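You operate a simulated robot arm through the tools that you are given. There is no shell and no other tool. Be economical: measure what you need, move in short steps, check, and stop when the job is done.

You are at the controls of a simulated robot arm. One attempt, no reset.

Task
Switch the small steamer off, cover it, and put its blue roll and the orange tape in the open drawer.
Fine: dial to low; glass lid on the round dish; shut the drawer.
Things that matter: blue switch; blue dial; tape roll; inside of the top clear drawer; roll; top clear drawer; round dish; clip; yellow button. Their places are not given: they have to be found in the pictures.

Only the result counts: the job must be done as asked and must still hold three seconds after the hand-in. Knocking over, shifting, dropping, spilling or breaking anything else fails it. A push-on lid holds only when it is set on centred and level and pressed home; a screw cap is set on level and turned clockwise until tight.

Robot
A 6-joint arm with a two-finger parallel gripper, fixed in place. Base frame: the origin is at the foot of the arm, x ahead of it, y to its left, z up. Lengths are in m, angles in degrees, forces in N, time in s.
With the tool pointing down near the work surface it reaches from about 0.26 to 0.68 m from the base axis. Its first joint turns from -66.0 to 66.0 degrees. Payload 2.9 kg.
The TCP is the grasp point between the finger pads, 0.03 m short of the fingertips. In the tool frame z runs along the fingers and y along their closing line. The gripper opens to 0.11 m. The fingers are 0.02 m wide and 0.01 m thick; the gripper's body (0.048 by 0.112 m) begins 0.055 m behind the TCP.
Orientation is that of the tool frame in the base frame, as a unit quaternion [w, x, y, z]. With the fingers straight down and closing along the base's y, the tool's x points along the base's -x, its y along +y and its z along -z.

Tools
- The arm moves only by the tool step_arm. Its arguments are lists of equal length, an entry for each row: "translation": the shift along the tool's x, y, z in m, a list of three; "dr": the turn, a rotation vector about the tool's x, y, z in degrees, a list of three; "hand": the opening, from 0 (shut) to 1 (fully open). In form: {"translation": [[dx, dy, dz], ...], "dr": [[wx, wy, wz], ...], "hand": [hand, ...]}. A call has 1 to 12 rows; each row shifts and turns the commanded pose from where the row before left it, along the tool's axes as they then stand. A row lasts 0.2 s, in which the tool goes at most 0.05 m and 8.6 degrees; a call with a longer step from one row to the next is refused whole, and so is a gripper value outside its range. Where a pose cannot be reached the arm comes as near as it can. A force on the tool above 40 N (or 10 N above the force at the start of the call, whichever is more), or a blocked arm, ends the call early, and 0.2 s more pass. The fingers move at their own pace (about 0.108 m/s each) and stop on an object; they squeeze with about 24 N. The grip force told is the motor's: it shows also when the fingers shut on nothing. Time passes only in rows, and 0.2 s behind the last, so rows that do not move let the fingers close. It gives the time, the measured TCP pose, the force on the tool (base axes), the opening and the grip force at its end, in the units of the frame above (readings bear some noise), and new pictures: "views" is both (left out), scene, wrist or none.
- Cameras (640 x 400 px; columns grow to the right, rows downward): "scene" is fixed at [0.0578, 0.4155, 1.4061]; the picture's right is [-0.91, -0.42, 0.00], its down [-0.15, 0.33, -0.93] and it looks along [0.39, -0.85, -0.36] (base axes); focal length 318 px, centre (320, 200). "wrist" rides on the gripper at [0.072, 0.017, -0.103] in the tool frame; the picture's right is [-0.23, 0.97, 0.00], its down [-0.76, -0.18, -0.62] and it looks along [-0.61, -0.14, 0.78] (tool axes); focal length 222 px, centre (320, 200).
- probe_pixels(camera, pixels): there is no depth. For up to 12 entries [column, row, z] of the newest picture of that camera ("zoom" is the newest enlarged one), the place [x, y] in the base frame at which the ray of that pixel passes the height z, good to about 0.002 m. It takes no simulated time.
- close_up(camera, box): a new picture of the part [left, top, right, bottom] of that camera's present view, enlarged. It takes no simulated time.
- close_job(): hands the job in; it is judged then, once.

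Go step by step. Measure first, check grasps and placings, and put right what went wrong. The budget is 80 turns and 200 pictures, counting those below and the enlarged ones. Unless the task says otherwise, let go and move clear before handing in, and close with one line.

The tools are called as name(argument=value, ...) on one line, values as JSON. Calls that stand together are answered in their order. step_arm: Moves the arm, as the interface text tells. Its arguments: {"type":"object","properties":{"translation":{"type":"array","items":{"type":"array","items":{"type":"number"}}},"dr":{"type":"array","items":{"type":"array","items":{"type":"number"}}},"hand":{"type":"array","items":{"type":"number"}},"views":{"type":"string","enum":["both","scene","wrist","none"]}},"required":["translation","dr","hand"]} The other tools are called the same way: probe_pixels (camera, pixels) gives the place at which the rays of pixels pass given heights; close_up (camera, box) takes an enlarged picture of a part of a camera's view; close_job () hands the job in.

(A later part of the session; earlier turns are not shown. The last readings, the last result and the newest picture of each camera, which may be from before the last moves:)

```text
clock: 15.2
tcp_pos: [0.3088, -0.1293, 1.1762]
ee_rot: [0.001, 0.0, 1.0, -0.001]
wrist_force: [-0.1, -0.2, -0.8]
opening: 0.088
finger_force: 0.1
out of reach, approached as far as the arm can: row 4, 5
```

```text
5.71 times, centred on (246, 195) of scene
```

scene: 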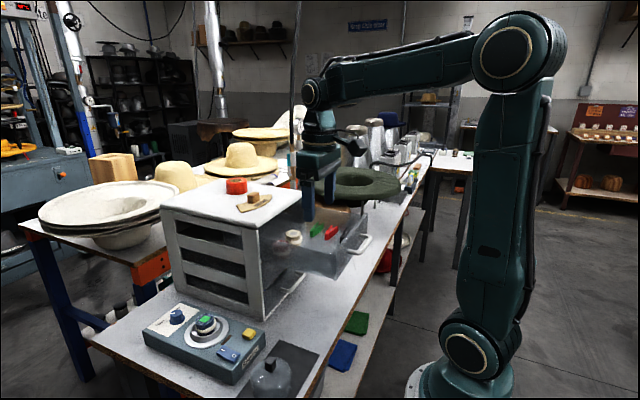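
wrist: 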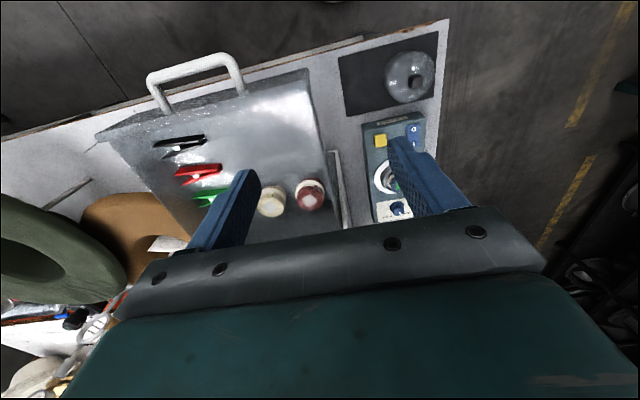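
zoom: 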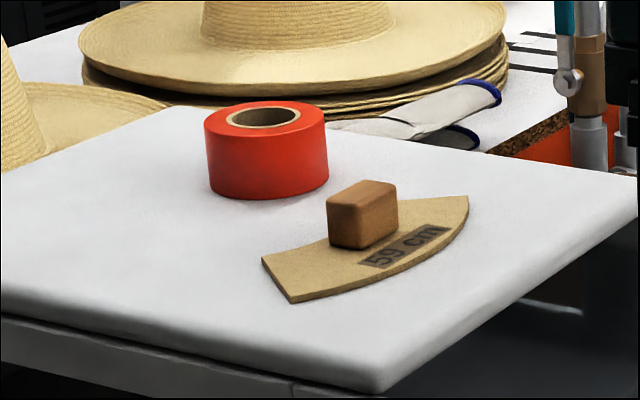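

The drawer has free space at x 0.30–0.40, y -0.285…-0.14, with its floor at z≈0.985. I'll put the roll at (0.345,-0.172) and the tape at (0.345,-0.24). To pick the roll I'll come in with the hand turned -90°, so the camera stays clear of the cabinet.

step_arm(translation=[[0, 0.042, 0], [0, 0.042, 0], [0, 0.042, 0], [0, 0, 0.014], [0, 0, 0.014], [0, 0, 0.014], [0, 0, 0.014], [0, 0, 0.014], [0, 0, 0.014], [0, 0, 0.014], [0, 0, 0.014], [0, 0, 0.014]], dr=[[0, 0, 0], [0, 0, 0], [0, 0, 0], [0, 0, 8.5], [0, 0, 8.5], [0, 0, 8.5], [0, 0, 8.5], [0, 0, 8.5], [0, 0, 8.5], [0, 0, 8.5], [0, 0, 8.5], [0, 0, 8.5]], hand=[0.8, 0.8, 0.8, 0.8, 0.8, 0.8, 0.8, 0.8, 0.8, 0.8, 0.8, 0.8], views="none")

step_arm(translation=[[0, 0, 0], [0, 0, 0], [0, 0.04, 0.009], [0, 0.04, 0.009], [0, 0.04, 0.009], [0, 0.04, 0.009], [0, 0.04, 0.009], [0, 0.037, 0.01], [0, 0, 0]], dr=[[0, 0, 6.75], [0, 0, 6.75], [0, 0, 0], [0, 0, 0], [0, 0, 0], [0, 0, 0], [0, 0, 0], [0, 0, 0], [0, 0, 0]], hand=[0.8, 0.8, 0.8, 0.8, 0.8, 0.8, 0.8, 0.8, 0.8])

close_up(camera="wrist", box=[240, 60, 416, 170])

close_up(camera="scene", box=[140, 270, 300, 370])

```text
clock: 17.8
tcp_pos: [0.3106, -0.0028, 1.0498]
ee_rot: [0.001, 0.621, 0.784, -0.001]
wrist_force: [-0.5, 0.4, 0.6]
opening: 0.088
finger_force: 0.1
```

```text
clock: 19.8
tcp_pos: [0.5468, -0.0037, 0.9955]
ee_rot: [0.001, 0.707, 0.708, -0.001]
wrist_force: [0.9, -0.1, -0.3]
opening: 0.0882
finger_force: 0.0
```

scene: 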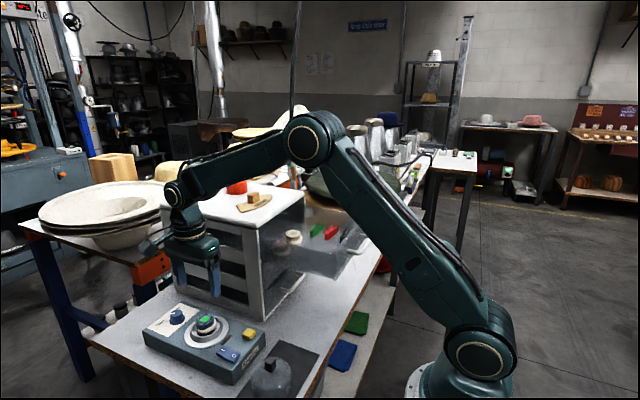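
wrist: 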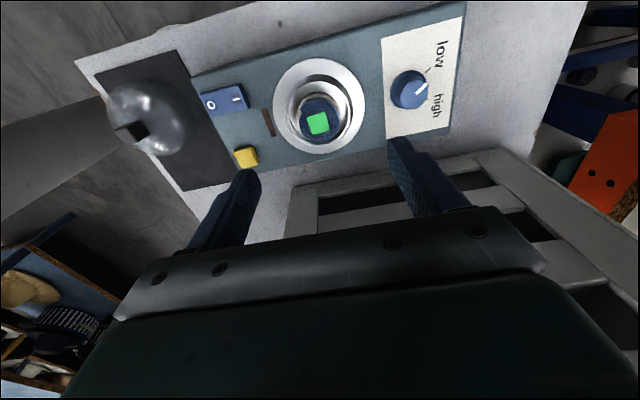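

```text
3.64 times, centred on (328, 115) of wrist
```

zoom: 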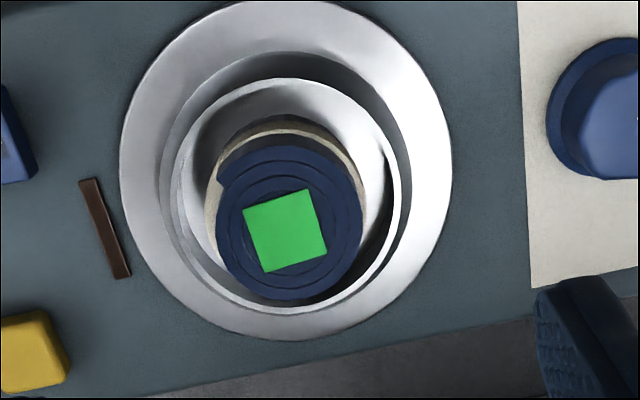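

```text
4.00 times, centred on (220, 320) of scene
```

zoom: 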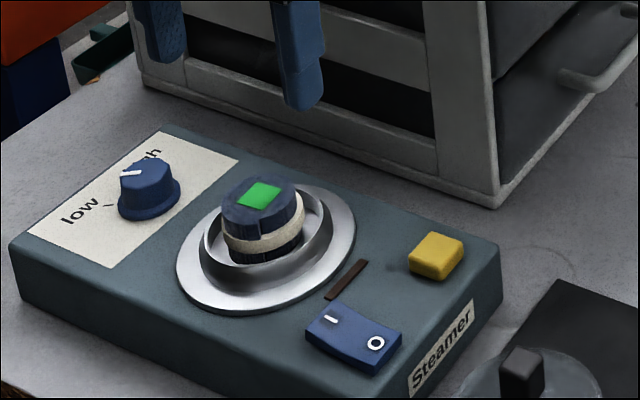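

probe_pixels(camera="wrist", pixels=[[319.5, 121, 0.886], [299.7, 121, 0.886], [339.8, 121, 0.886], [319.5, 102, 0.886], [319.5, 142, 0.886], [319, 116.5, 0.86], [288.5, 112, 0.86], [350, 112, 0.86], [318.5, 82, 0.86], [319, 146, 0.86], [273, 110, 0.851], [364, 102, 0.851]])

probe_pixels(camera="zoom", pixels=[[266, 240, 0.86], [205, 240, 0.86], [333, 230, 0.86], [262, 200, 0.886]])

```text
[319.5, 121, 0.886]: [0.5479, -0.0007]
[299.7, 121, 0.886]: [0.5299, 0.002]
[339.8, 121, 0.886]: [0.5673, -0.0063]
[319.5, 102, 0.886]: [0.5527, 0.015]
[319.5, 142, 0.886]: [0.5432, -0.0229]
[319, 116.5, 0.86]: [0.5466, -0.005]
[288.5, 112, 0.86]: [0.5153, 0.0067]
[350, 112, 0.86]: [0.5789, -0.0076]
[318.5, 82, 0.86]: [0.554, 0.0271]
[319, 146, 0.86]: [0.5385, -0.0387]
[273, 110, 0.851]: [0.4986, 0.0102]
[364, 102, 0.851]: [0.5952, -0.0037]
```

```text
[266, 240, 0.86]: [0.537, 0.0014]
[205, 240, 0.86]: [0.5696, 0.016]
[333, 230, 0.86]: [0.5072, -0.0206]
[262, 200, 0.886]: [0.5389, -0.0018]
```

The roll centre is (0.548,-0.003) and its top is at 0.886. I'll descend with the tips staying above the dish rim and close.

step_arm(translation=[[0.001, 0.001, 0.04], [0, 0, 0.035], [0, 0, 0.01], [0, 0, 0.01], [0, 0, 0], [0, 0, 0], [0, 0, 0]], dr=[[0, 0, 0], [0, 0, 0], [0, 0, 0], [0, 0, 0], [0, 0, 0], [0, 0, 0], [0, 0, 0]], hand=[0.64, 0.64, 0.64, 0.64, 0, 0, 0])

close_up(camera="scene", box=[140, 270, 300, 370])

```text
clock: 21.4
tcp_pos: [0.5489, -0.001, 0.8994]
ee_rot: [0.001, 0.707, 0.707, 0.0]
wrist_force: [-1.0, -0.6, -0.9]
opening: 0.0423
finger_force: 23.7
```

scene: 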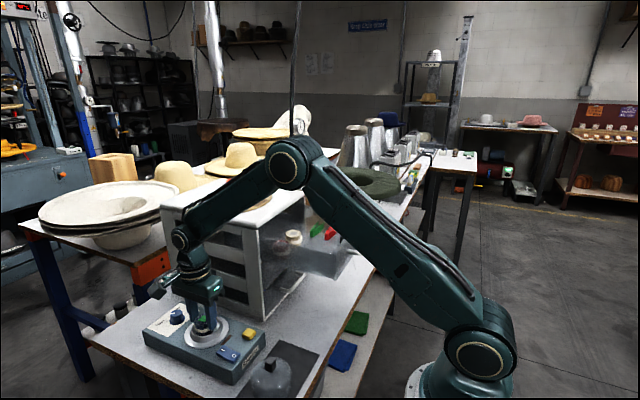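
wrist: 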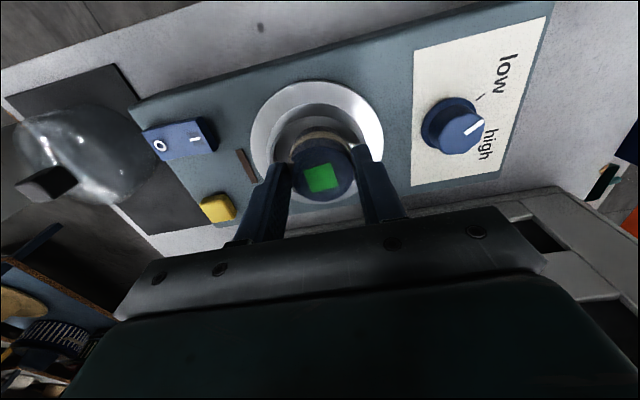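

```text
4.00 times, centred on (220, 320) of scene
```

zoom: 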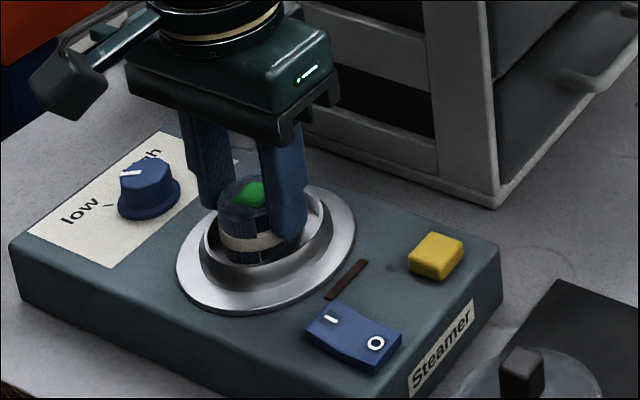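

The roll is gripped at 42 mm. I'll lift it and check the hold.

step_arm(translation=[[0, 0, -0.03], [0, 0, -0.04], [0, 0, -0.04], [0, -0.03, -0.035], [0, -0.03, -0.035], [0, -0.03, -0.035], [0, -0.03, -0.035], [0, -0.04, -0.01], [0, -0.04, 0], [0, 0, 0]], dr=[[0, 0, 0], [0, 0, 0], [0, 0, 0], [0, 0, 0], [0, 0, 0], [0, 0, 0], [0, 0, 0], [0, 0, 0], [0, 0, 0], [0, 0, 0]], hand=[0, 0, 0, 0, 0, 0, 0, 0, 0, 0])

close_up(camera="scene", box=[200, 180, 360, 280])

```text
clock: 23.6
tcp_pos: [0.3482, -0.0035, 1.1601]
ee_rot: [0.0, 0.707, 0.707, 0.0]
wrist_force: [1.1, 0.4, -0.7]
opening: 0.0421
finger_force: 24.0
```

scene: 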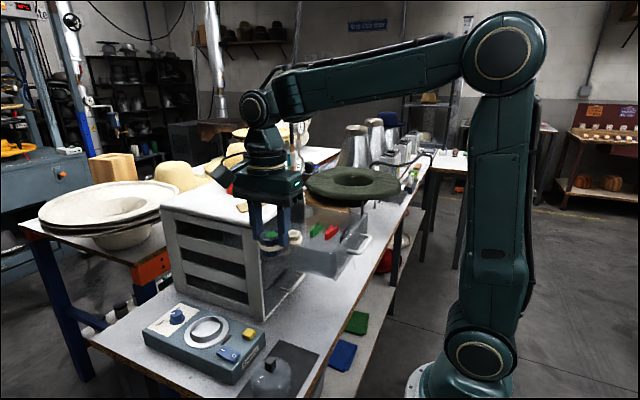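
wrist: 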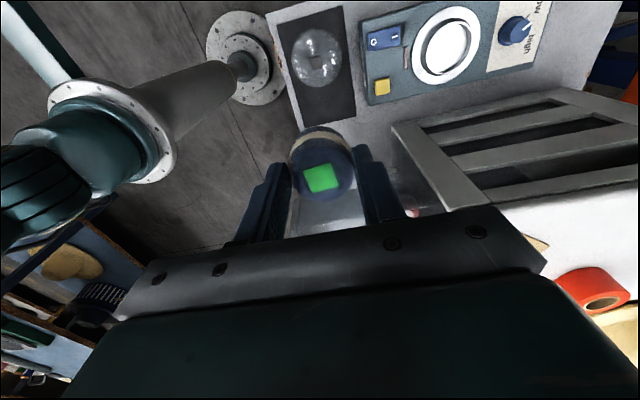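

```text
4.00 times, centred on (280, 230) of scene
```

zoom: 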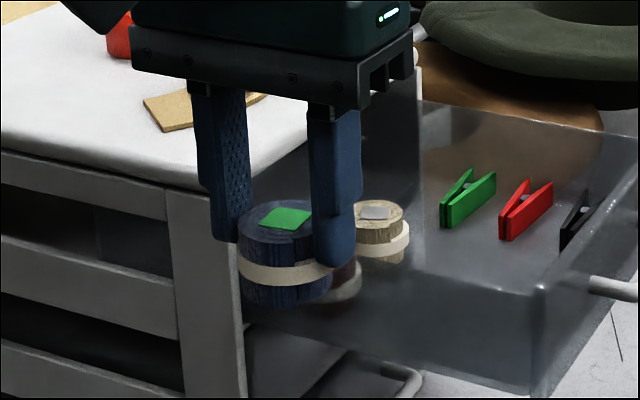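

The hold is good. I'll carry the roll over the drawer spot (0.346,-0.172).

step_arm(translation=[[-0.042, 0, 0], [-0.042, 0, 0], [-0.042, 0, 0], [-0.042, 0, 0], [0, 0, 0.03], [0, 0, 0]], dr=[[0, 0, 0], [0, 0, 0], [0, 0, 0], [0, 0, 0], [0, 0, 0], [0, 0, 0]], hand=[0, 0, 0, 0, 0, 0])

close_up(camera="scene", box=[240, 180, 400, 280])

close_up(camera="wrist", box=[200, 80, 440, 230])

```text
clock: 25.0
tcp_pos: [0.3474, -0.1692, 1.1291]
ee_rot: [0.001, 0.707, 0.707, -0.002]
wrist_force: [0.2, 0.5, -0.1]
opening: 0.0424
finger_force: 24.3
```

scene: 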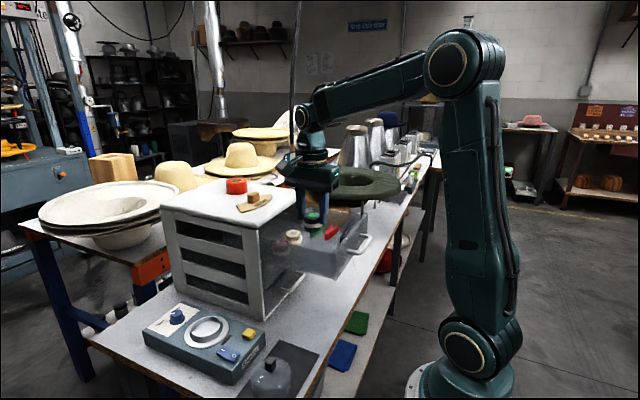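
wrist: 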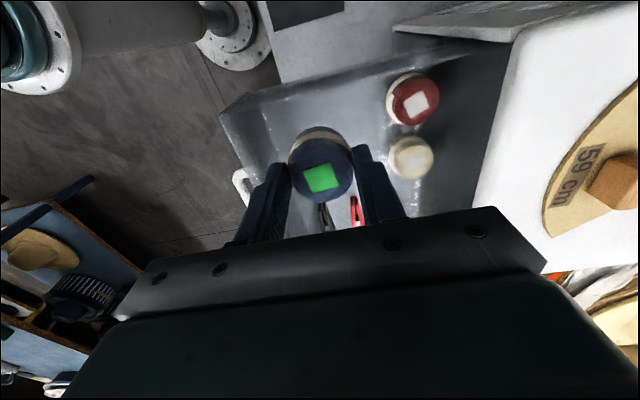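

```text
4.00 times, centred on (320, 230) of scene
```

zoom: 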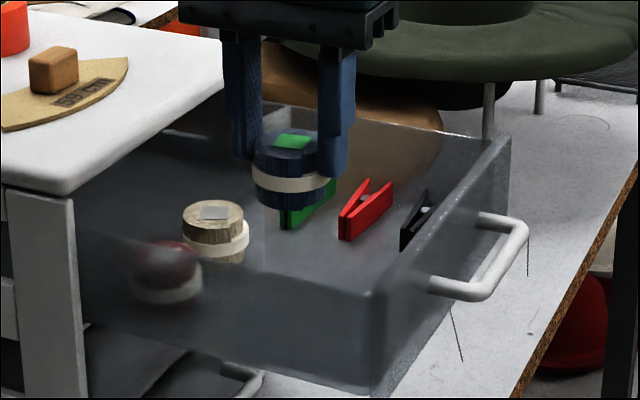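

```text
2.67 times, centred on (320, 155) of wrist
```

zoom: 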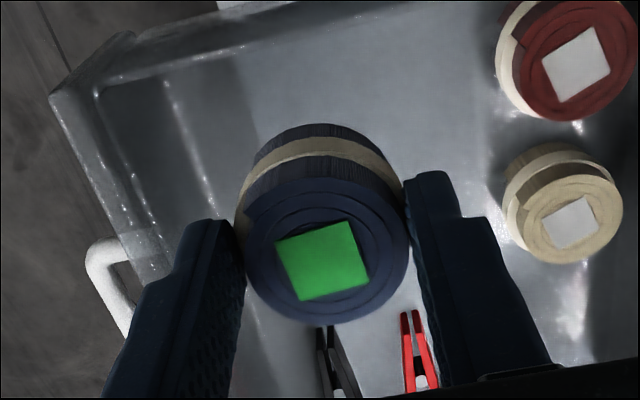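

There is clear space below. I'll lower in steps.

step_arm(translation=[[0, 0, 0.03], [0, 0, 0.03], [0, 0, 0.02], [0, 0, 0]], dr=[[0, 0, 0], [0, 0, 0], [0, 0, 0], [0, 0, 0]], hand=[0, 0, 0, 0])

close_up(camera="scene", box=[240, 180, 400, 280])

```text
clock: 26.0
tcp_pos: [0.347, -0.1721, 1.0506]
ee_rot: [0.001, 0.707, 0.707, -0.001]
wrist_force: [0.2, -0.5, 0.2]
opening: 0.0422
finger_force: 24.0
```

scene: 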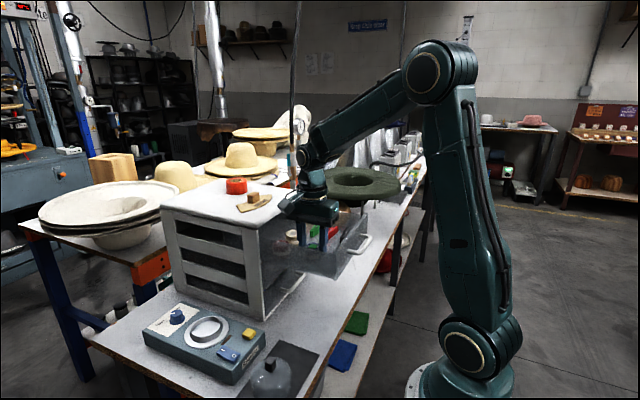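
wrist: 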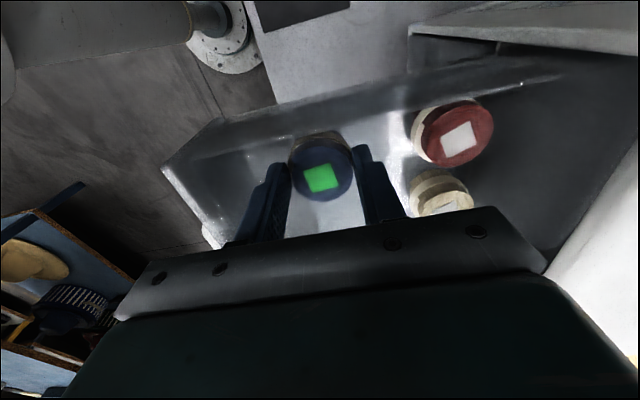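

```text
4.00 times, centred on (320, 230) of scene
```

zoom: 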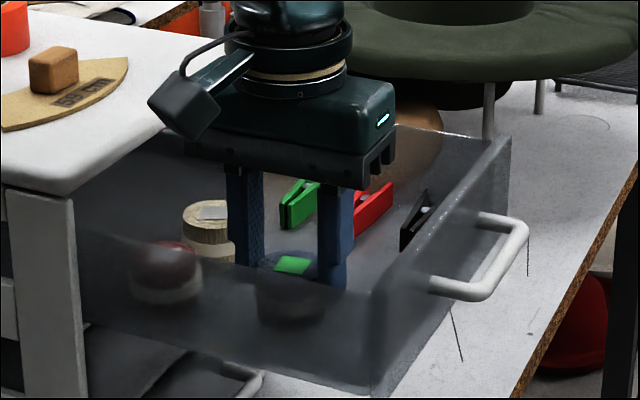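

No contact yet. I'll descend slowly until the force rises.

step_arm(translation=[[0, 0, 0.004], [0, 0, 0.003], [0, 0, 0]], dr=[[0, 0, 0], [0, 0, 0], [0, 0, 0]], hand=[0, 0, 0], views="none")

step_arm(translation=[[0, 0, 0.003], [0, 0, 0.002], [0, 0, 0]], dr=[[0, 0, 0], [0, 0, 0], [0, 0, 0]], hand=[0, 0, 0], views="scene")

close_up(camera="scene", box=[260, 210, 372, 280])

```text
clock: 26.8
tcp_pos: [0.3482, -0.1702, 1.0432]
ee_rot: [0.001, 0.707, 0.707, 0.0]
wrist_force: [-0.4, -0.5, -0.8]
opening: 0.0421
finger_force: 24.4
```

```text
clock: 27.6
tcp_pos: [0.3477, -0.1709, 1.0386]
ee_rot: [0.001, 0.707, 0.707, 0.0]
wrist_force: [-0.2, -0.3, -0.4]
opening: 0.042
finger_force: 24.1
```

scene: 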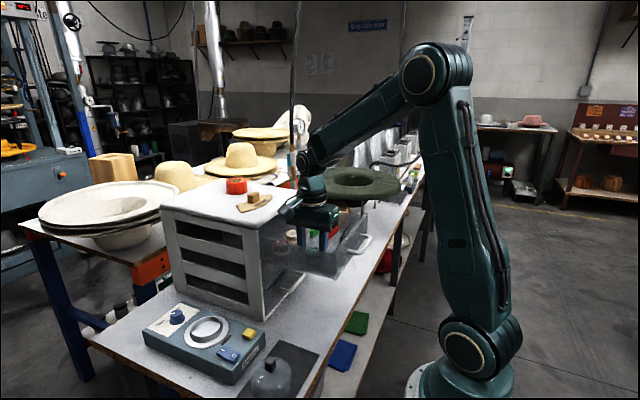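

```text
5.71 times, centred on (316, 245) of scene
```

zoom: 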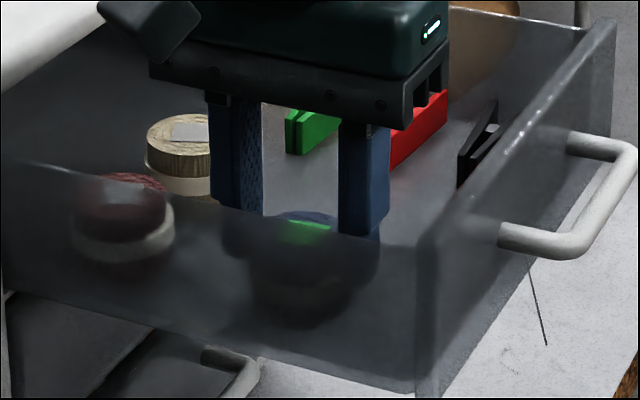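

step_arm(translation=[[0, 0, 0.003], [0, 0, 0.002], [0, 0, 0]], dr=[[0, 0, 0], [0, 0, 0], [0, 0, 0]], hand=[0, 0, 0], views="none")

step_arm(translation=[[0, 0, 0.002], [0, 0, 0.002], [0, 0, 0]], dr=[[0, 0, 0], [0, 0, 0], [0, 0, 0]], hand=[0, 0, 0], views="none")

```text
clock: 28.4
tcp_pos: [0.3487, -0.1706, 1.0357]
ee_rot: [0.003, 0.707, 0.707, 0.001]
wrist_force: [0.5, 5.2, 29.8]
opening: 0.0424
finger_force: 24.2
```

```text
clock: 29.2
tcp_pos: [0.3491, -0.1719, 1.0296]
ee_rot: [0.0, 0.708, 0.706, -0.002]
wrist_force: [0.1, -3.7, 21.8]
opening: 0.0421
finger_force: 23.9
```

The roll is resting on the floor. I'll relax 2 mm, release and rise.

step_arm(translation=[[0, 0, -0.003], [0, 0, 0], [0, 0, 0], [0, 0, -0.02], [0, 0, -0.04], [0, 0, -0.045], [0, 0, -0.045]], dr=[[0, 0, 0], [0, 0, 0], [0, 0, 0], [0, 0, 0], [0, 0, 0], [0, 0, 0], [0, 0, 0]], hand=[0, 0.6, 0.6, 0.6, 0.6, 0.6, 0.6])

close_up(camera="scene", box=[260, 210, 372, 280])

close_up(camera="wrist", box=[200, 60, 440, 210])

```text
clock: 30.8
tcp_pos: [0.3475, -0.1692, 1.1826]
ee_rot: [-0.001, 0.707, 0.707, 0.0]
wrist_force: [-0.5, -0.2, 0.5]
opening: 0.066
finger_force: 0.0
```

scene: 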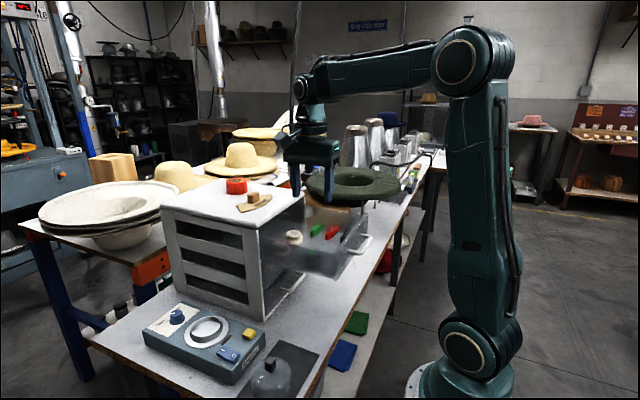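
wrist: 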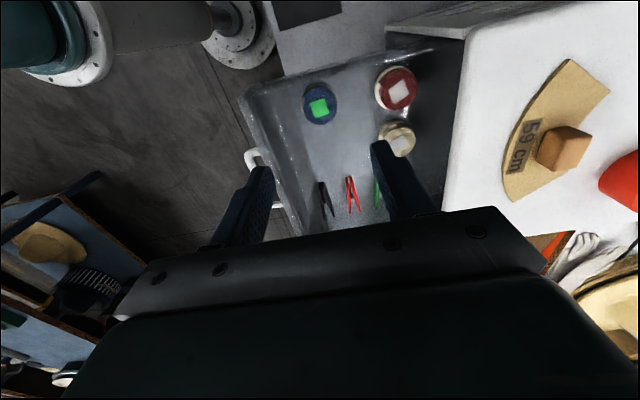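

```text
5.71 times, centred on (316, 245) of scene
```

zoom: 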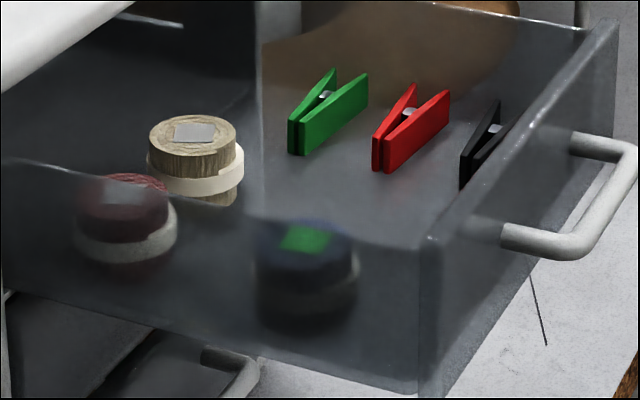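

```text
2.67 times, centred on (320, 135) of wrist
```

zoom: 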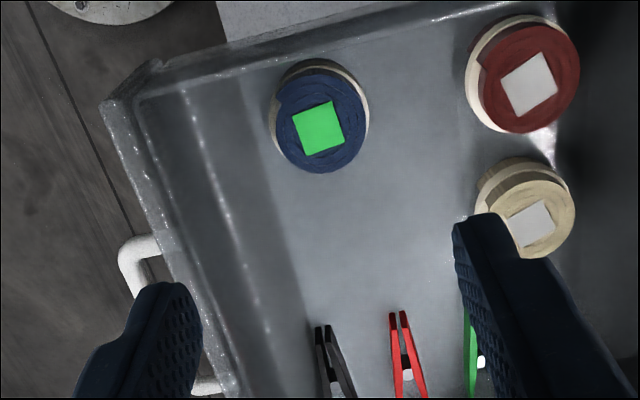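

The roll stands upright in the drawer and nothing else moved. Next I'll raise and shift so the wrist camera can see the tape from a new angle.

probe_pixels(camera="zoom", pixels=[[320, 325, 0.995], [400, 312, 0.995], [322, 95, 0.995], [320, 160, 1.0], [260, 250, 0.988], [230, 130, 0.988], [490, 175, 0.99], [320, 127, 1.025]])

step_arm(translation=[[0, 0, -0.04], [0.01, 0.02, -0.03], [0.03, 0.03, -0.02], [0.03, 0.03, -0.01], [0, 0.02, 0], [0, 0, 0]], dr=[[0, 0, 0], [0, 0, 0], [0, 0, 0], [0, 0, 0], [0, 0, 0], [0, 0, 0]], hand=[0.6, 0.8, 0.8, 0.8, 0.8, 0.8])

```text
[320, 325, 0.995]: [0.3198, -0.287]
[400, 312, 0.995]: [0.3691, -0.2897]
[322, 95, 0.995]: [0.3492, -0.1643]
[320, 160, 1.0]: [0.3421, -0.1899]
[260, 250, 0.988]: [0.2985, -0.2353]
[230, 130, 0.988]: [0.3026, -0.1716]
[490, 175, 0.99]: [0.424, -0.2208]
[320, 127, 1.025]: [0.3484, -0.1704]
```

```text
clock: 32.2
tcp_pos: [0.4482, -0.0998, 1.2838]
ee_rot: [0.001, 0.707, 0.707, -0.001]
wrist_force: [-0.1, 0.3, 0.4]
opening: 0.088
finger_force: 0.1
```

scene: 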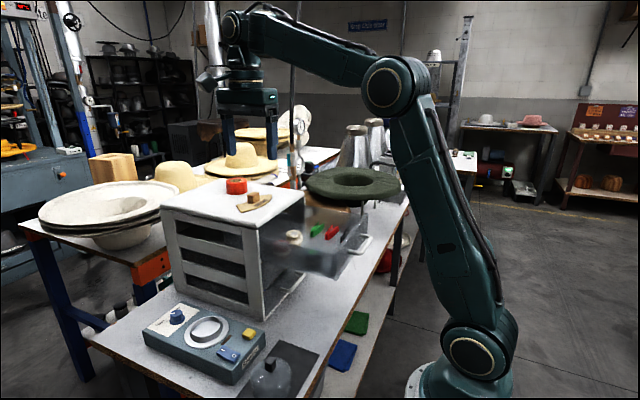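
wrist: 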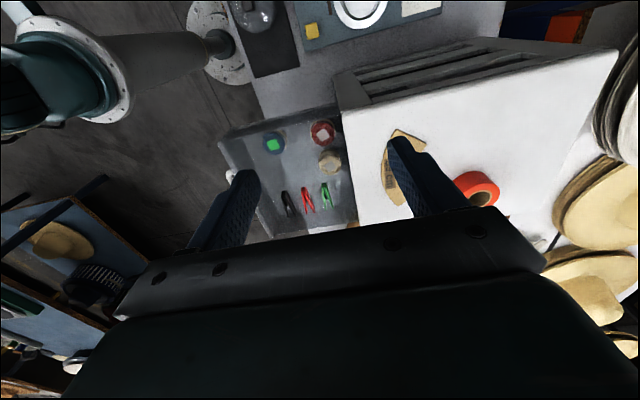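

close_up(camera="wrist", box=[370, 110, 530, 210])

probe_pixels(camera="scene", pixels=[[236.7, 179.5, 1.13], [236.7, 179.5, 1.14], [236.7, 179.5, 1.15], [236.7, 179.5, 1.16], [300, 192, 1.12]])

```text
4.00 times, centred on (450, 160) of wrist
```

zoom: 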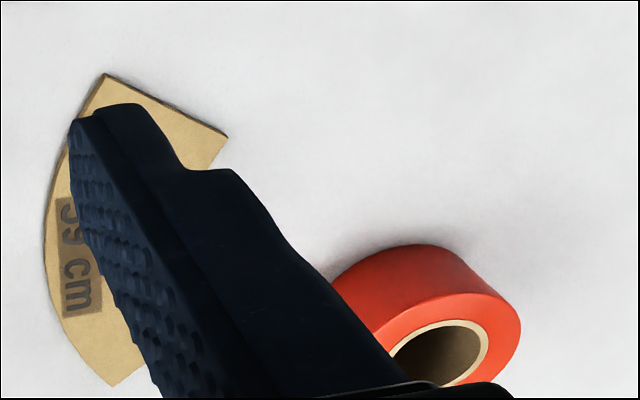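

```text
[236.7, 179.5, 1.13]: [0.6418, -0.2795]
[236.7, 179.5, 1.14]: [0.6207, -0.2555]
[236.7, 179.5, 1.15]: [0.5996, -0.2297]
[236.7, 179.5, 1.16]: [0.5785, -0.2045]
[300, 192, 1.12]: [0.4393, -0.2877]
```

probe_pixels(camera="zoom", pixels=[[438, 358, 1.14], [438, 358, 1.15], [438, 358, 1.16], [228, 137, 1.12], [105, 75, 1.12], [405, 245, 1.12], [521, 325, 1.15]])

```text
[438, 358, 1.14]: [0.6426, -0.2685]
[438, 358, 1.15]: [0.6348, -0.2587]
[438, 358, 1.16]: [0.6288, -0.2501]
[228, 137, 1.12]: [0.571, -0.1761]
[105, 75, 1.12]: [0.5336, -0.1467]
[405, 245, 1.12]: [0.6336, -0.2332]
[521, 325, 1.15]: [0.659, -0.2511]
```

The tape seems to be near (0.64,-0.27), close to the reach limit, so I need a better view. I'll turn the hand back to face forward and look.

step_arm(translation=[[-0.02, 0, 0], [-0.02, 0, 0], [0, 0, 0], [0, 0, 0], [0, 0, 0], [0, 0, 0], [0, 0, 0], [0, 0, 0], [0, 0, 0], [0, -0.03, 0], [0, -0.03, 0], [0, 0, 0]], dr=[[0, 0, 0], [0, 0, -8.5], [0, 0, -8.5], [0, 0, -8.5], [0, 0, -8.5], [0, 0, -8.5], [0, 0, -8.5], [0, 0, -8.5], [0, 0, -8.5], [0, 0, -8.5], [0, 0, -8.5], [0, 0, -5]], hand=[0.8, 0.8, 0.8, 0.8, 0.8, 0.8, 0.8, 0.8, 0.8, 0.8, 0.8, 0.8], views="wrist")

close_up(camera="scene", box=[190, 160, 302, 230])

```text
clock: 34.8
tcp_pos: [0.4295, -0.1967, 1.2822]
ee_rot: [0.0, -0.001, 1.0, -0.001]
wrist_force: [-0.3, -0.1, 0.3]
opening: 0.0878
finger_force: 0.0
```

wrist: 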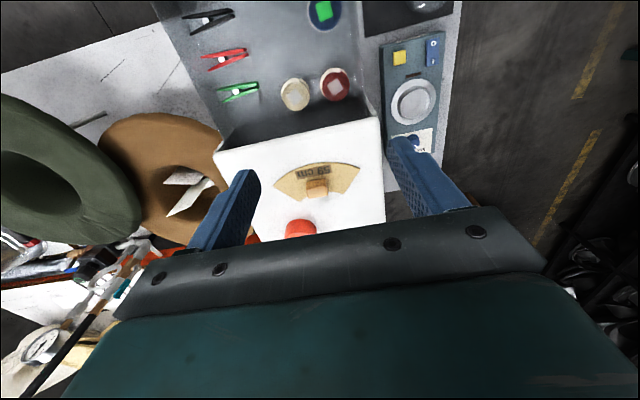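

```text
5.71 times, centred on (246, 195) of scene
```

zoom: 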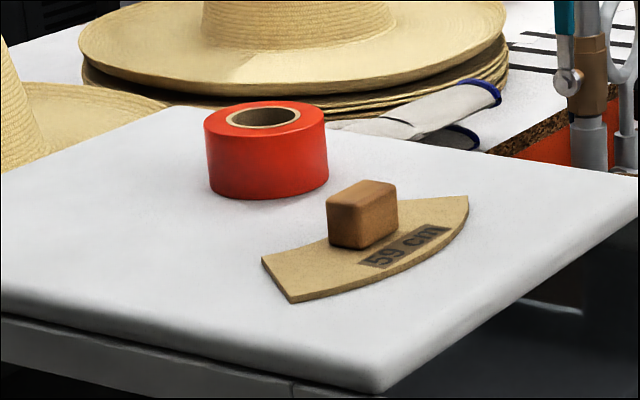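

probe_pixels(camera="zoom", pixels=[[375, 378, 1.08], [375, 378, 1.12], [635, 183, 1.08], [635, 183, 1.12], [266, 194, 1.08], [266, 194, 1.1], [266, 194, 1.12], [265, 115, 1.12], [265, 115, 1.15], [290, 300, 1.1], [468, 196, 1.1]])

probe_pixels(camera="wrist", pixels=[[378, 121, 1.08], [378, 121, 1.12], [216, 152, 1.08], [216, 152, 1.12], [286, 230, 1.1], [300, 223, 1.1], [316, 227, 1.1], [300, 223, 1.12], [359, 169, 1.1], [275, 180, 1.1]])

close_up(camera="wrist", box=[200, 110, 400, 250])

```text
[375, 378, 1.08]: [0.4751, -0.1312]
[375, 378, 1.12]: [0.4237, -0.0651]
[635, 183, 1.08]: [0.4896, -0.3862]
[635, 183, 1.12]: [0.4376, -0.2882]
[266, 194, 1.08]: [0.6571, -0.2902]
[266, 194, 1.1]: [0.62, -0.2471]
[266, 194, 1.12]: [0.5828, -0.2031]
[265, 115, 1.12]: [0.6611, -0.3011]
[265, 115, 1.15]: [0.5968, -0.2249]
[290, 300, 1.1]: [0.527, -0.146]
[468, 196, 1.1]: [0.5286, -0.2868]
```

```text
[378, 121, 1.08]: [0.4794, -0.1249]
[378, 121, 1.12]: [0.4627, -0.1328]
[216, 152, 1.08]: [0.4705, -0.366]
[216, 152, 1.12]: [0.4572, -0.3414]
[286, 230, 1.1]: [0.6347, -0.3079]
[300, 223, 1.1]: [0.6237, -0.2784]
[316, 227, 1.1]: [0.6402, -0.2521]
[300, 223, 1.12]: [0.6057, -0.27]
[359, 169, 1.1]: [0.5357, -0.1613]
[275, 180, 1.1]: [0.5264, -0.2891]
```

```text
2.86 times, centred on (300, 180) of wrist
```

zoom: 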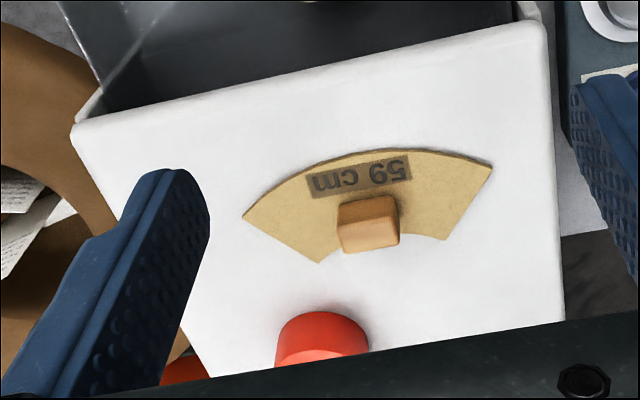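

The cabinet top is at z≈1.095 and the tape is at about (0.645,-0.28), top ≈1.129, at radius 0.70. A vertical tool can't reach that, so I'll grasp it with the tool tilted about 35° outward and the camera on the upper side. First I'll turn the hand by +130°, then tilt.

step_arm(translation=[[0, 0, 0], [0, 0, 0], [0, 0, 0], [0, 0, 0], [0, 0, 0], [0, 0, 0], [0, 0, 0], [0, 0, 0], [0, 0, 0], [0, 0, 0], [0, 0, 0], [0, 0, 0]], dr=[[0, 0, -8.3], [0, 0, -8.3], [0, 0, -8.3], [0, 0, -8.3], [0, 0, -8.3], [0, 0, -8.3], [0, 0, -8.3], [0, 0, -8.3], [0, 0, -8.3], [0, 0, -8.3], [0, 0, -8.3], [0, 0, -8.3]], hand=[0.8, 0.8, 0.8, 0.8, 0.8, 0.8, 0.8, 0.8, 0.8, 0.8, 0.8, 0.8], views="none")

step_arm(translation=[[0, 0, 0], [0, 0, 0], [0, 0, 0], [0, 0, 0], [0, 0, 0], [0, 0, 0], [0, 0, 0], [0, 0, 0], [0, 0, 0], [0, 0, 0]], dr=[[0, 0, -7.6], [0, 0, -7.6], [0, 0, -7.6], [0, 0, -7.6], [0, 7, 0], [0, 7, 0], [0, 7, 0], [0, 7, 0], [0, 7, 0], [0, 0, 0]], hand=[0.8, 0.8, 0.8, 0.8, 0.8, 0.8, 0.8, 0.8, 0.8, 0.8])

```text
clock: 37.4
tcp_pos: [0.431, -0.1977, 1.283]
ee_rot: [0.0, 0.764, -0.645, 0.001]
wrist_force: [-0.3, 0.1, 0.1]
opening: 0.0879
finger_force: 0.1
```

```text
clock: 39.6
tcp_pos: [0.4776, -0.2097, 1.3592]
ee_rot: [0.128, 0.865, -0.403, 0.271]
wrist_force: [0.1, 0.1, 0.3]
opening: 0.0881
finger_force: 0.1
out of reach, approached as far as the arm can: row 7, 8, 9
```

scene: 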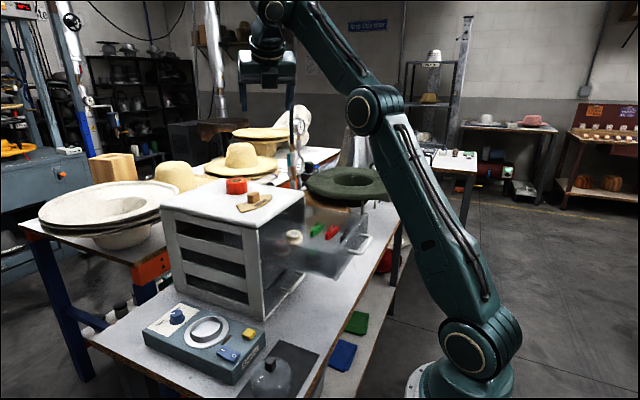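
wrist: 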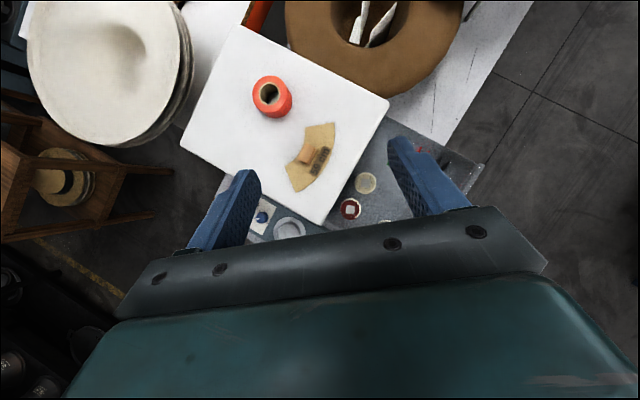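

The tilt and azimuth are as wanted, about 35° at -50°, though the TCP drifted up to z=1.359. This view shows the tape well at (270,93), so I'll triangulate it.

close_up(camera="wrist", box=[220, 50, 348, 130])

close_up(camera="scene", box=[210, 165, 274, 205])

```text
5.00 times, centred on (284, 90) of wrist
```

zoom: 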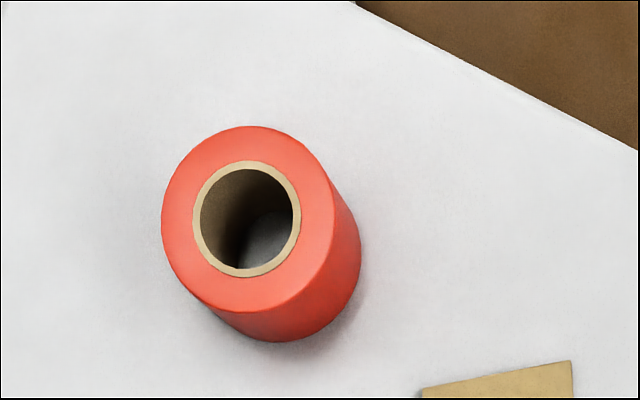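

```text
10.00 times, centred on (242, 185) of scene
```

zoom: 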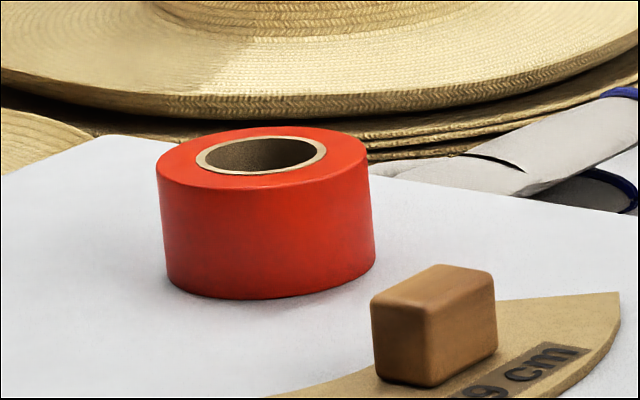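

probe_pixels(camera="wrist", pixels=[[269.4, 93.8, 1.12], [269.4, 93.8, 1.14], [252.5, 93.8, 1.13], [287, 93.8, 1.13], [269.4, 75.2, 1.13], [269.4, 112, 1.13]])

probe_pixels(camera="scene", pixels=[[236.1, 180.6, 1.12], [236.1, 180.6, 1.14], [235, 194.8, 1.095], [225.7, 185, 1.1], [247.5, 185, 1.1]])

```text
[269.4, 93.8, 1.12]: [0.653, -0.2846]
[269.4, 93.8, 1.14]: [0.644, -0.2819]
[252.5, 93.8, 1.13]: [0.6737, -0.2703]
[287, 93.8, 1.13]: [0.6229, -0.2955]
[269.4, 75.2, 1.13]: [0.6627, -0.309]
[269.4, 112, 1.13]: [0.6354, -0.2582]
```

```text
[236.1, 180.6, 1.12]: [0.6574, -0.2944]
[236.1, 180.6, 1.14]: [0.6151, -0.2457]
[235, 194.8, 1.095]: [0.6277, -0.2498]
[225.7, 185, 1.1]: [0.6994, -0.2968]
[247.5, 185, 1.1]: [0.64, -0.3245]
```

The tape's top centre is at (0.649,-0.283,1.125) with a 57 mm diameter. I'll move toward a pre-grasp point along the tilted axis and check that the arm can hold the pose.

step_arm(translation=[[0.0096, -0.0209, 0.0281], [0.0096, -0.0209, 0.0281], [0.0096, -0.0209, 0.0281], [0.0096, -0.0209, 0.0281], [0, 0, 0], [0, 0, 0]], dr=[[0, 0, 0], [0, 0, 0], [0, 0, 0], [0, 0, 0], [0, 0, 0], [0, 0, 0]], hand=[0.8, 0.8, 0.8, 0.8, 0.8, 0.8])

```text
clock: 41.0
tcp_pos: [0.567, -0.2201, 1.2769]
ee_rot: [0.128, 0.864, -0.403, 0.272]
wrist_force: [-0.3, -0.1, -0.2]
opening: 0.0879
finger_force: 0.0
out of reach, approached as far as the arm can: row 3, 4
```

scene: 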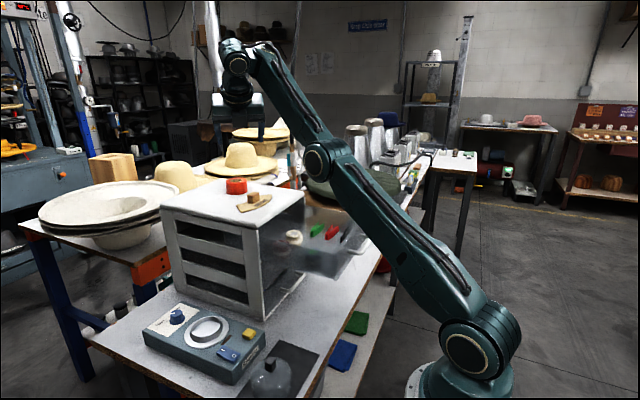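
wrist: 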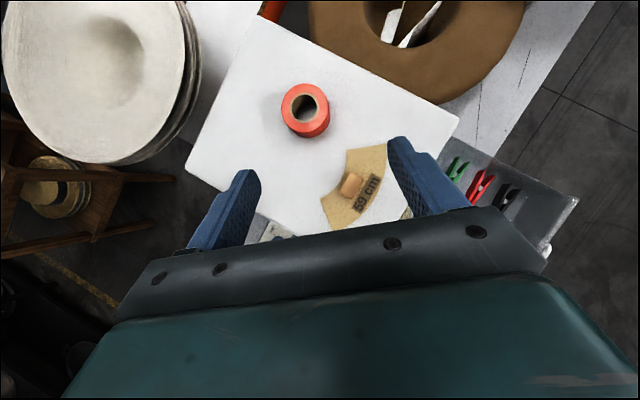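

The arm is at full stretch here, but lower down it gains reach. I'll move down toward the pre-grasp point (0.604,-0.230,1.213).

step_arm(translation=[[-0.0055, -0.011, 0.0352], [-0.0055, -0.011, 0.0352], [0, 0, 0], [0, 0, 0]], dr=[[0, 0, 0], [0, 0, 0], [0, 0, 0], [0, 0, 0]], hand=[0.8, 0.8, 0.8, 0.8])

close_up(camera="wrist", box=[180, 50, 436, 210])

```text
clock: 42.0
tcp_pos: [0.5836, -0.2165, 1.236]
ee_rot: [0.126, 0.867, -0.405, 0.262]
wrist_force: [-0.4, 0.6, -0.5]
opening: 0.0879
finger_force: 0.2
out of reach, approached as far as the arm can: row 1, 2
```

scene: 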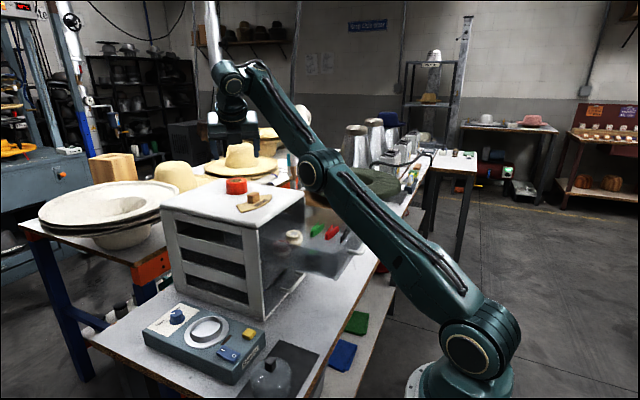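
wrist: 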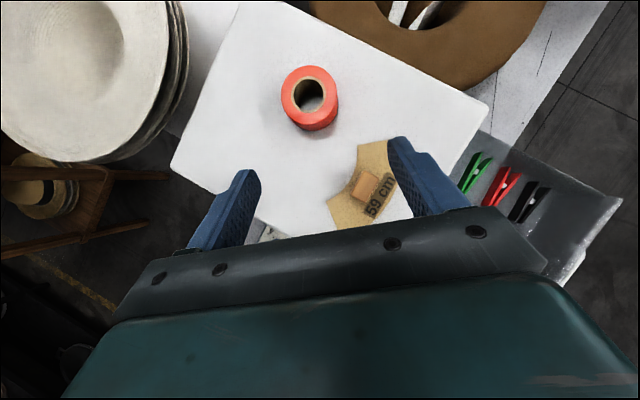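

```text
2.50 times, centred on (308, 130) of wrist
```

zoom: 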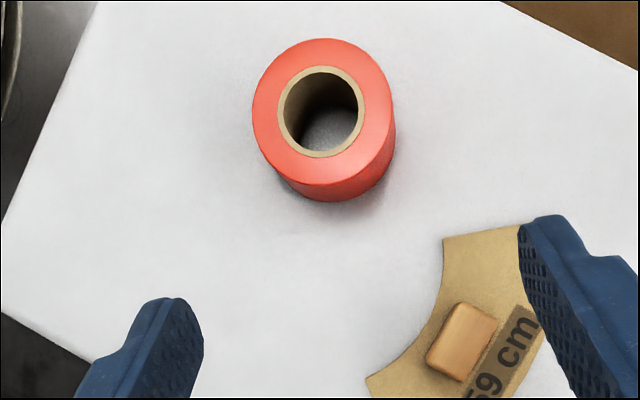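

Still short of the pre-grasp by 2–3 cm. Increasing the tilt to about 42° brings the wrist closer in, so I'll try that.

step_arm(translation=[[0, 0, 0], [0, 0, 0], [-0.007, -0.0034, 0.0266], [-0.007, -0.0034, 0.0266], [0, 0, 0], [0, 0, 0]], dr=[[0, 4, 0], [0, 4, 0], [0, 0, 0], [0, 0, 0], [0, 0, 0], [0, 0, 0]], hand=[0.8, 0.8, 0.8, 0.8, 0.8, 0.8], views="wrist")

```text
clock: 43.4
tcp_pos: [0.5886, -0.2127, 1.2206]
ee_rot: [0.124, 0.869, -0.407, 0.25]
wrist_force: [-0.5, -0.2, -0.5]
opening: 0.0881
finger_force: 0.2
out of reach, approached as far as the arm can: row 1, 2, 3, 4
```

wrist: 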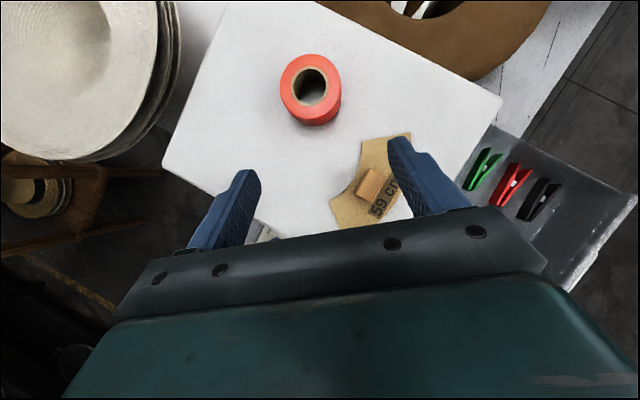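

The tilt isn't increasing, so a wrist joint limit is binding in this flipped pose. I'll back off, return to the normal hand orientation facing radially (yaw ≈ -23°) and use about a 25° tilt there. I'll also grip the tape higher so the camera stays clear.

step_arm(translation=[[-0.0187, 0.0256, -0.03], [-0.0187, 0.0256, -0.03], [-0.0187, 0.0256, -0.03], [-0.0187, 0.0256, -0.03], [0, 0, 0], [0, 0, 0], [0, 0, 0], [0, 0, 0], [0, 0, 0]], dr=[[0, 0, 0], [0, 0, 0], [0, 0, 0], [0, 0, 0], [0, -8.2, 0], [0, -8.2, 0], [0, -8.2, 0], [0, -8.2, 0], [0, 0, 0]], hand=[0.8, 0.8, 0.8, 0.8, 0.8, 0.8, 0.8, 0.8, 0.8], views="none")

step_arm(translation=[[0, 0, 0], [0, 0, 0], [0, 0, 0], [0, 0, 0], [0, 0, 0], [0, 0, 0], [0, 0, 0], [0, 0, 0], [0, 0, 0], [0, 0, 0], [0, 0, 0], [0, 0, 0]], dr=[[0, 0, 8.4], [0, 0, 8.4], [0, 0, 8.4], [0, 0, 8.4], [0, 0, 8.4], [0, 0, 8.4], [0, 0, 8.4], [0, 0, 8.4], [0, 0, 8.4], [0, 0, 8.4], [0, 0, 8.4], [0, 0, 8.4]], hand=[0.8, 0.8, 0.8, 0.8, 0.8, 0.8, 0.8, 0.8, 0.8, 0.8, 0.8, 0.8], views="none")

```text
clock: 45.4
tcp_pos: [0.4666, -0.1804, 1.31]
ee_rot: [0.006, 0.906, -0.424, 0.007]
wrist_force: [-0.7, -0.4, -0.4]
opening: 0.0878
finger_force: 0.0
out of reach, approached as far as the arm can: row 1, 2, 3, 4, 7, 8
```

```text
clock: 48.0
tcp_pos: [0.4655, -0.1804, 1.3122]
ee_rot: [0.001, -0.248, 0.969, -0.01]
wrist_force: [-0.3, -0.6, 0.3]
opening: 0.088
finger_force: 0.0
```

step_arm(translation=[[0, 0, 0], [0, 0, 0], [0, 0, 0], [0, 0, 0], [0, 0, 0], [0, 0, 0], [0, 0, 0], [0, 0, 0], [0, 0, 0], [0, 0, 0], [0, 0, 0]], dr=[[0, 0, 7.46], [0, 0, 7.46], [0, 0, 7.46], [0, 0, 7.46], [0, 0, 7.46], [0, 0, 7.46], [0, 0, 7.46], [0, -8.33, 0], [0, -8.33, 0], [0, -8.33, 0], [0, 0, 0]], hand=[0.8, 0.8, 0.8, 0.8, 0.8, 0.8, 0.8, 0.8, 0.8, 0.8, 0.8])

```text
clock: 48.8
tcp_pos: [0.468, -0.1809, 1.31]
ee_rot: [0.007, -0.077, 0.997, -0.012]
wrist_force: [4.3, -2.6, -6.6]
opening: 0.0883
finger_force: 0.1
stopped in row 4: the force on the tool passed its limit (the readings are from after the stop); the commanded pose is now the measured one
```

scene: 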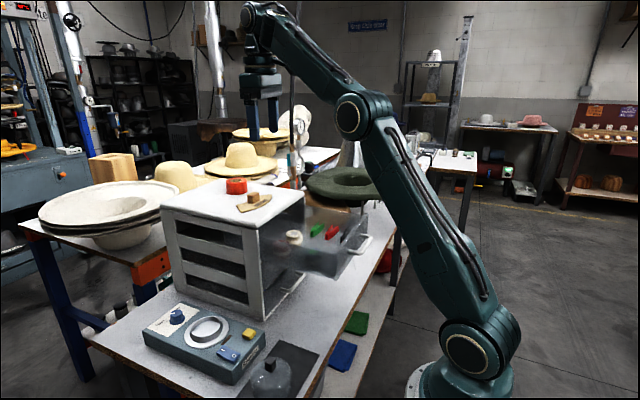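
wrist: 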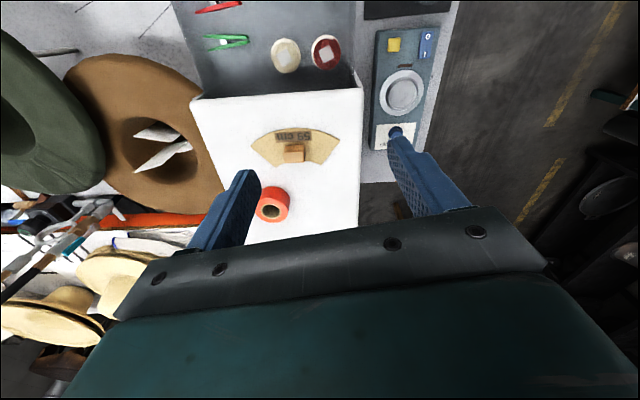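

The stop was probably a dynamic jerk near full stretch, since nothing is in contact in the views. I'll retreat inward and lower, then finish the turn.

step_arm(translation=[[0.03, 0, 0.02], [0.03, 0, 0.02], [0.01, 0, 0.02], [0, 0, 0], [0, 0, 0], [0, 0, 0], [0, 0, 0], [0, 0, 0]], dr=[[0, 0, 0], [0, 0, 0], [0, 0, 0], [0, 0, 8.08], [0, 0, 8.08], [0, 0, 8.08], [0, 0, 8.08], [0, 0, 0]], hand=[0.8, 0.8, 0.8, 0.8, 0.8, 0.8, 0.8, 0.8], views="none")

step_arm(translation=[[0, 0, 0], [0, 0, 0], [0, 0, 0], [0, 0, 0]], dr=[[0, -8.33, 0], [0, -8.33, 0], [0, -8.33, 0], [0, 0, 0]], hand=[0.8, 0.8, 0.8, 0.8], views="none")

```text
clock: 50.6
tcp_pos: [0.3995, -0.1934, 1.2505]
ee_rot: [0.009, 0.204, 0.979, -0.009]
wrist_force: [-0.1, 0.8, -0.1]
opening: 0.088
finger_force: 0.0
```

```text
clock: 51.6
tcp_pos: [0.4373, -0.2101, 1.3242]
ee_rot: [0.191, 0.197, 0.961, -0.048]
wrist_force: [0.1, -0.1, -0.3]
opening: 0.0883
finger_force: 0.1
out of reach, approached as far as the arm can: row 1, 2, 3
```

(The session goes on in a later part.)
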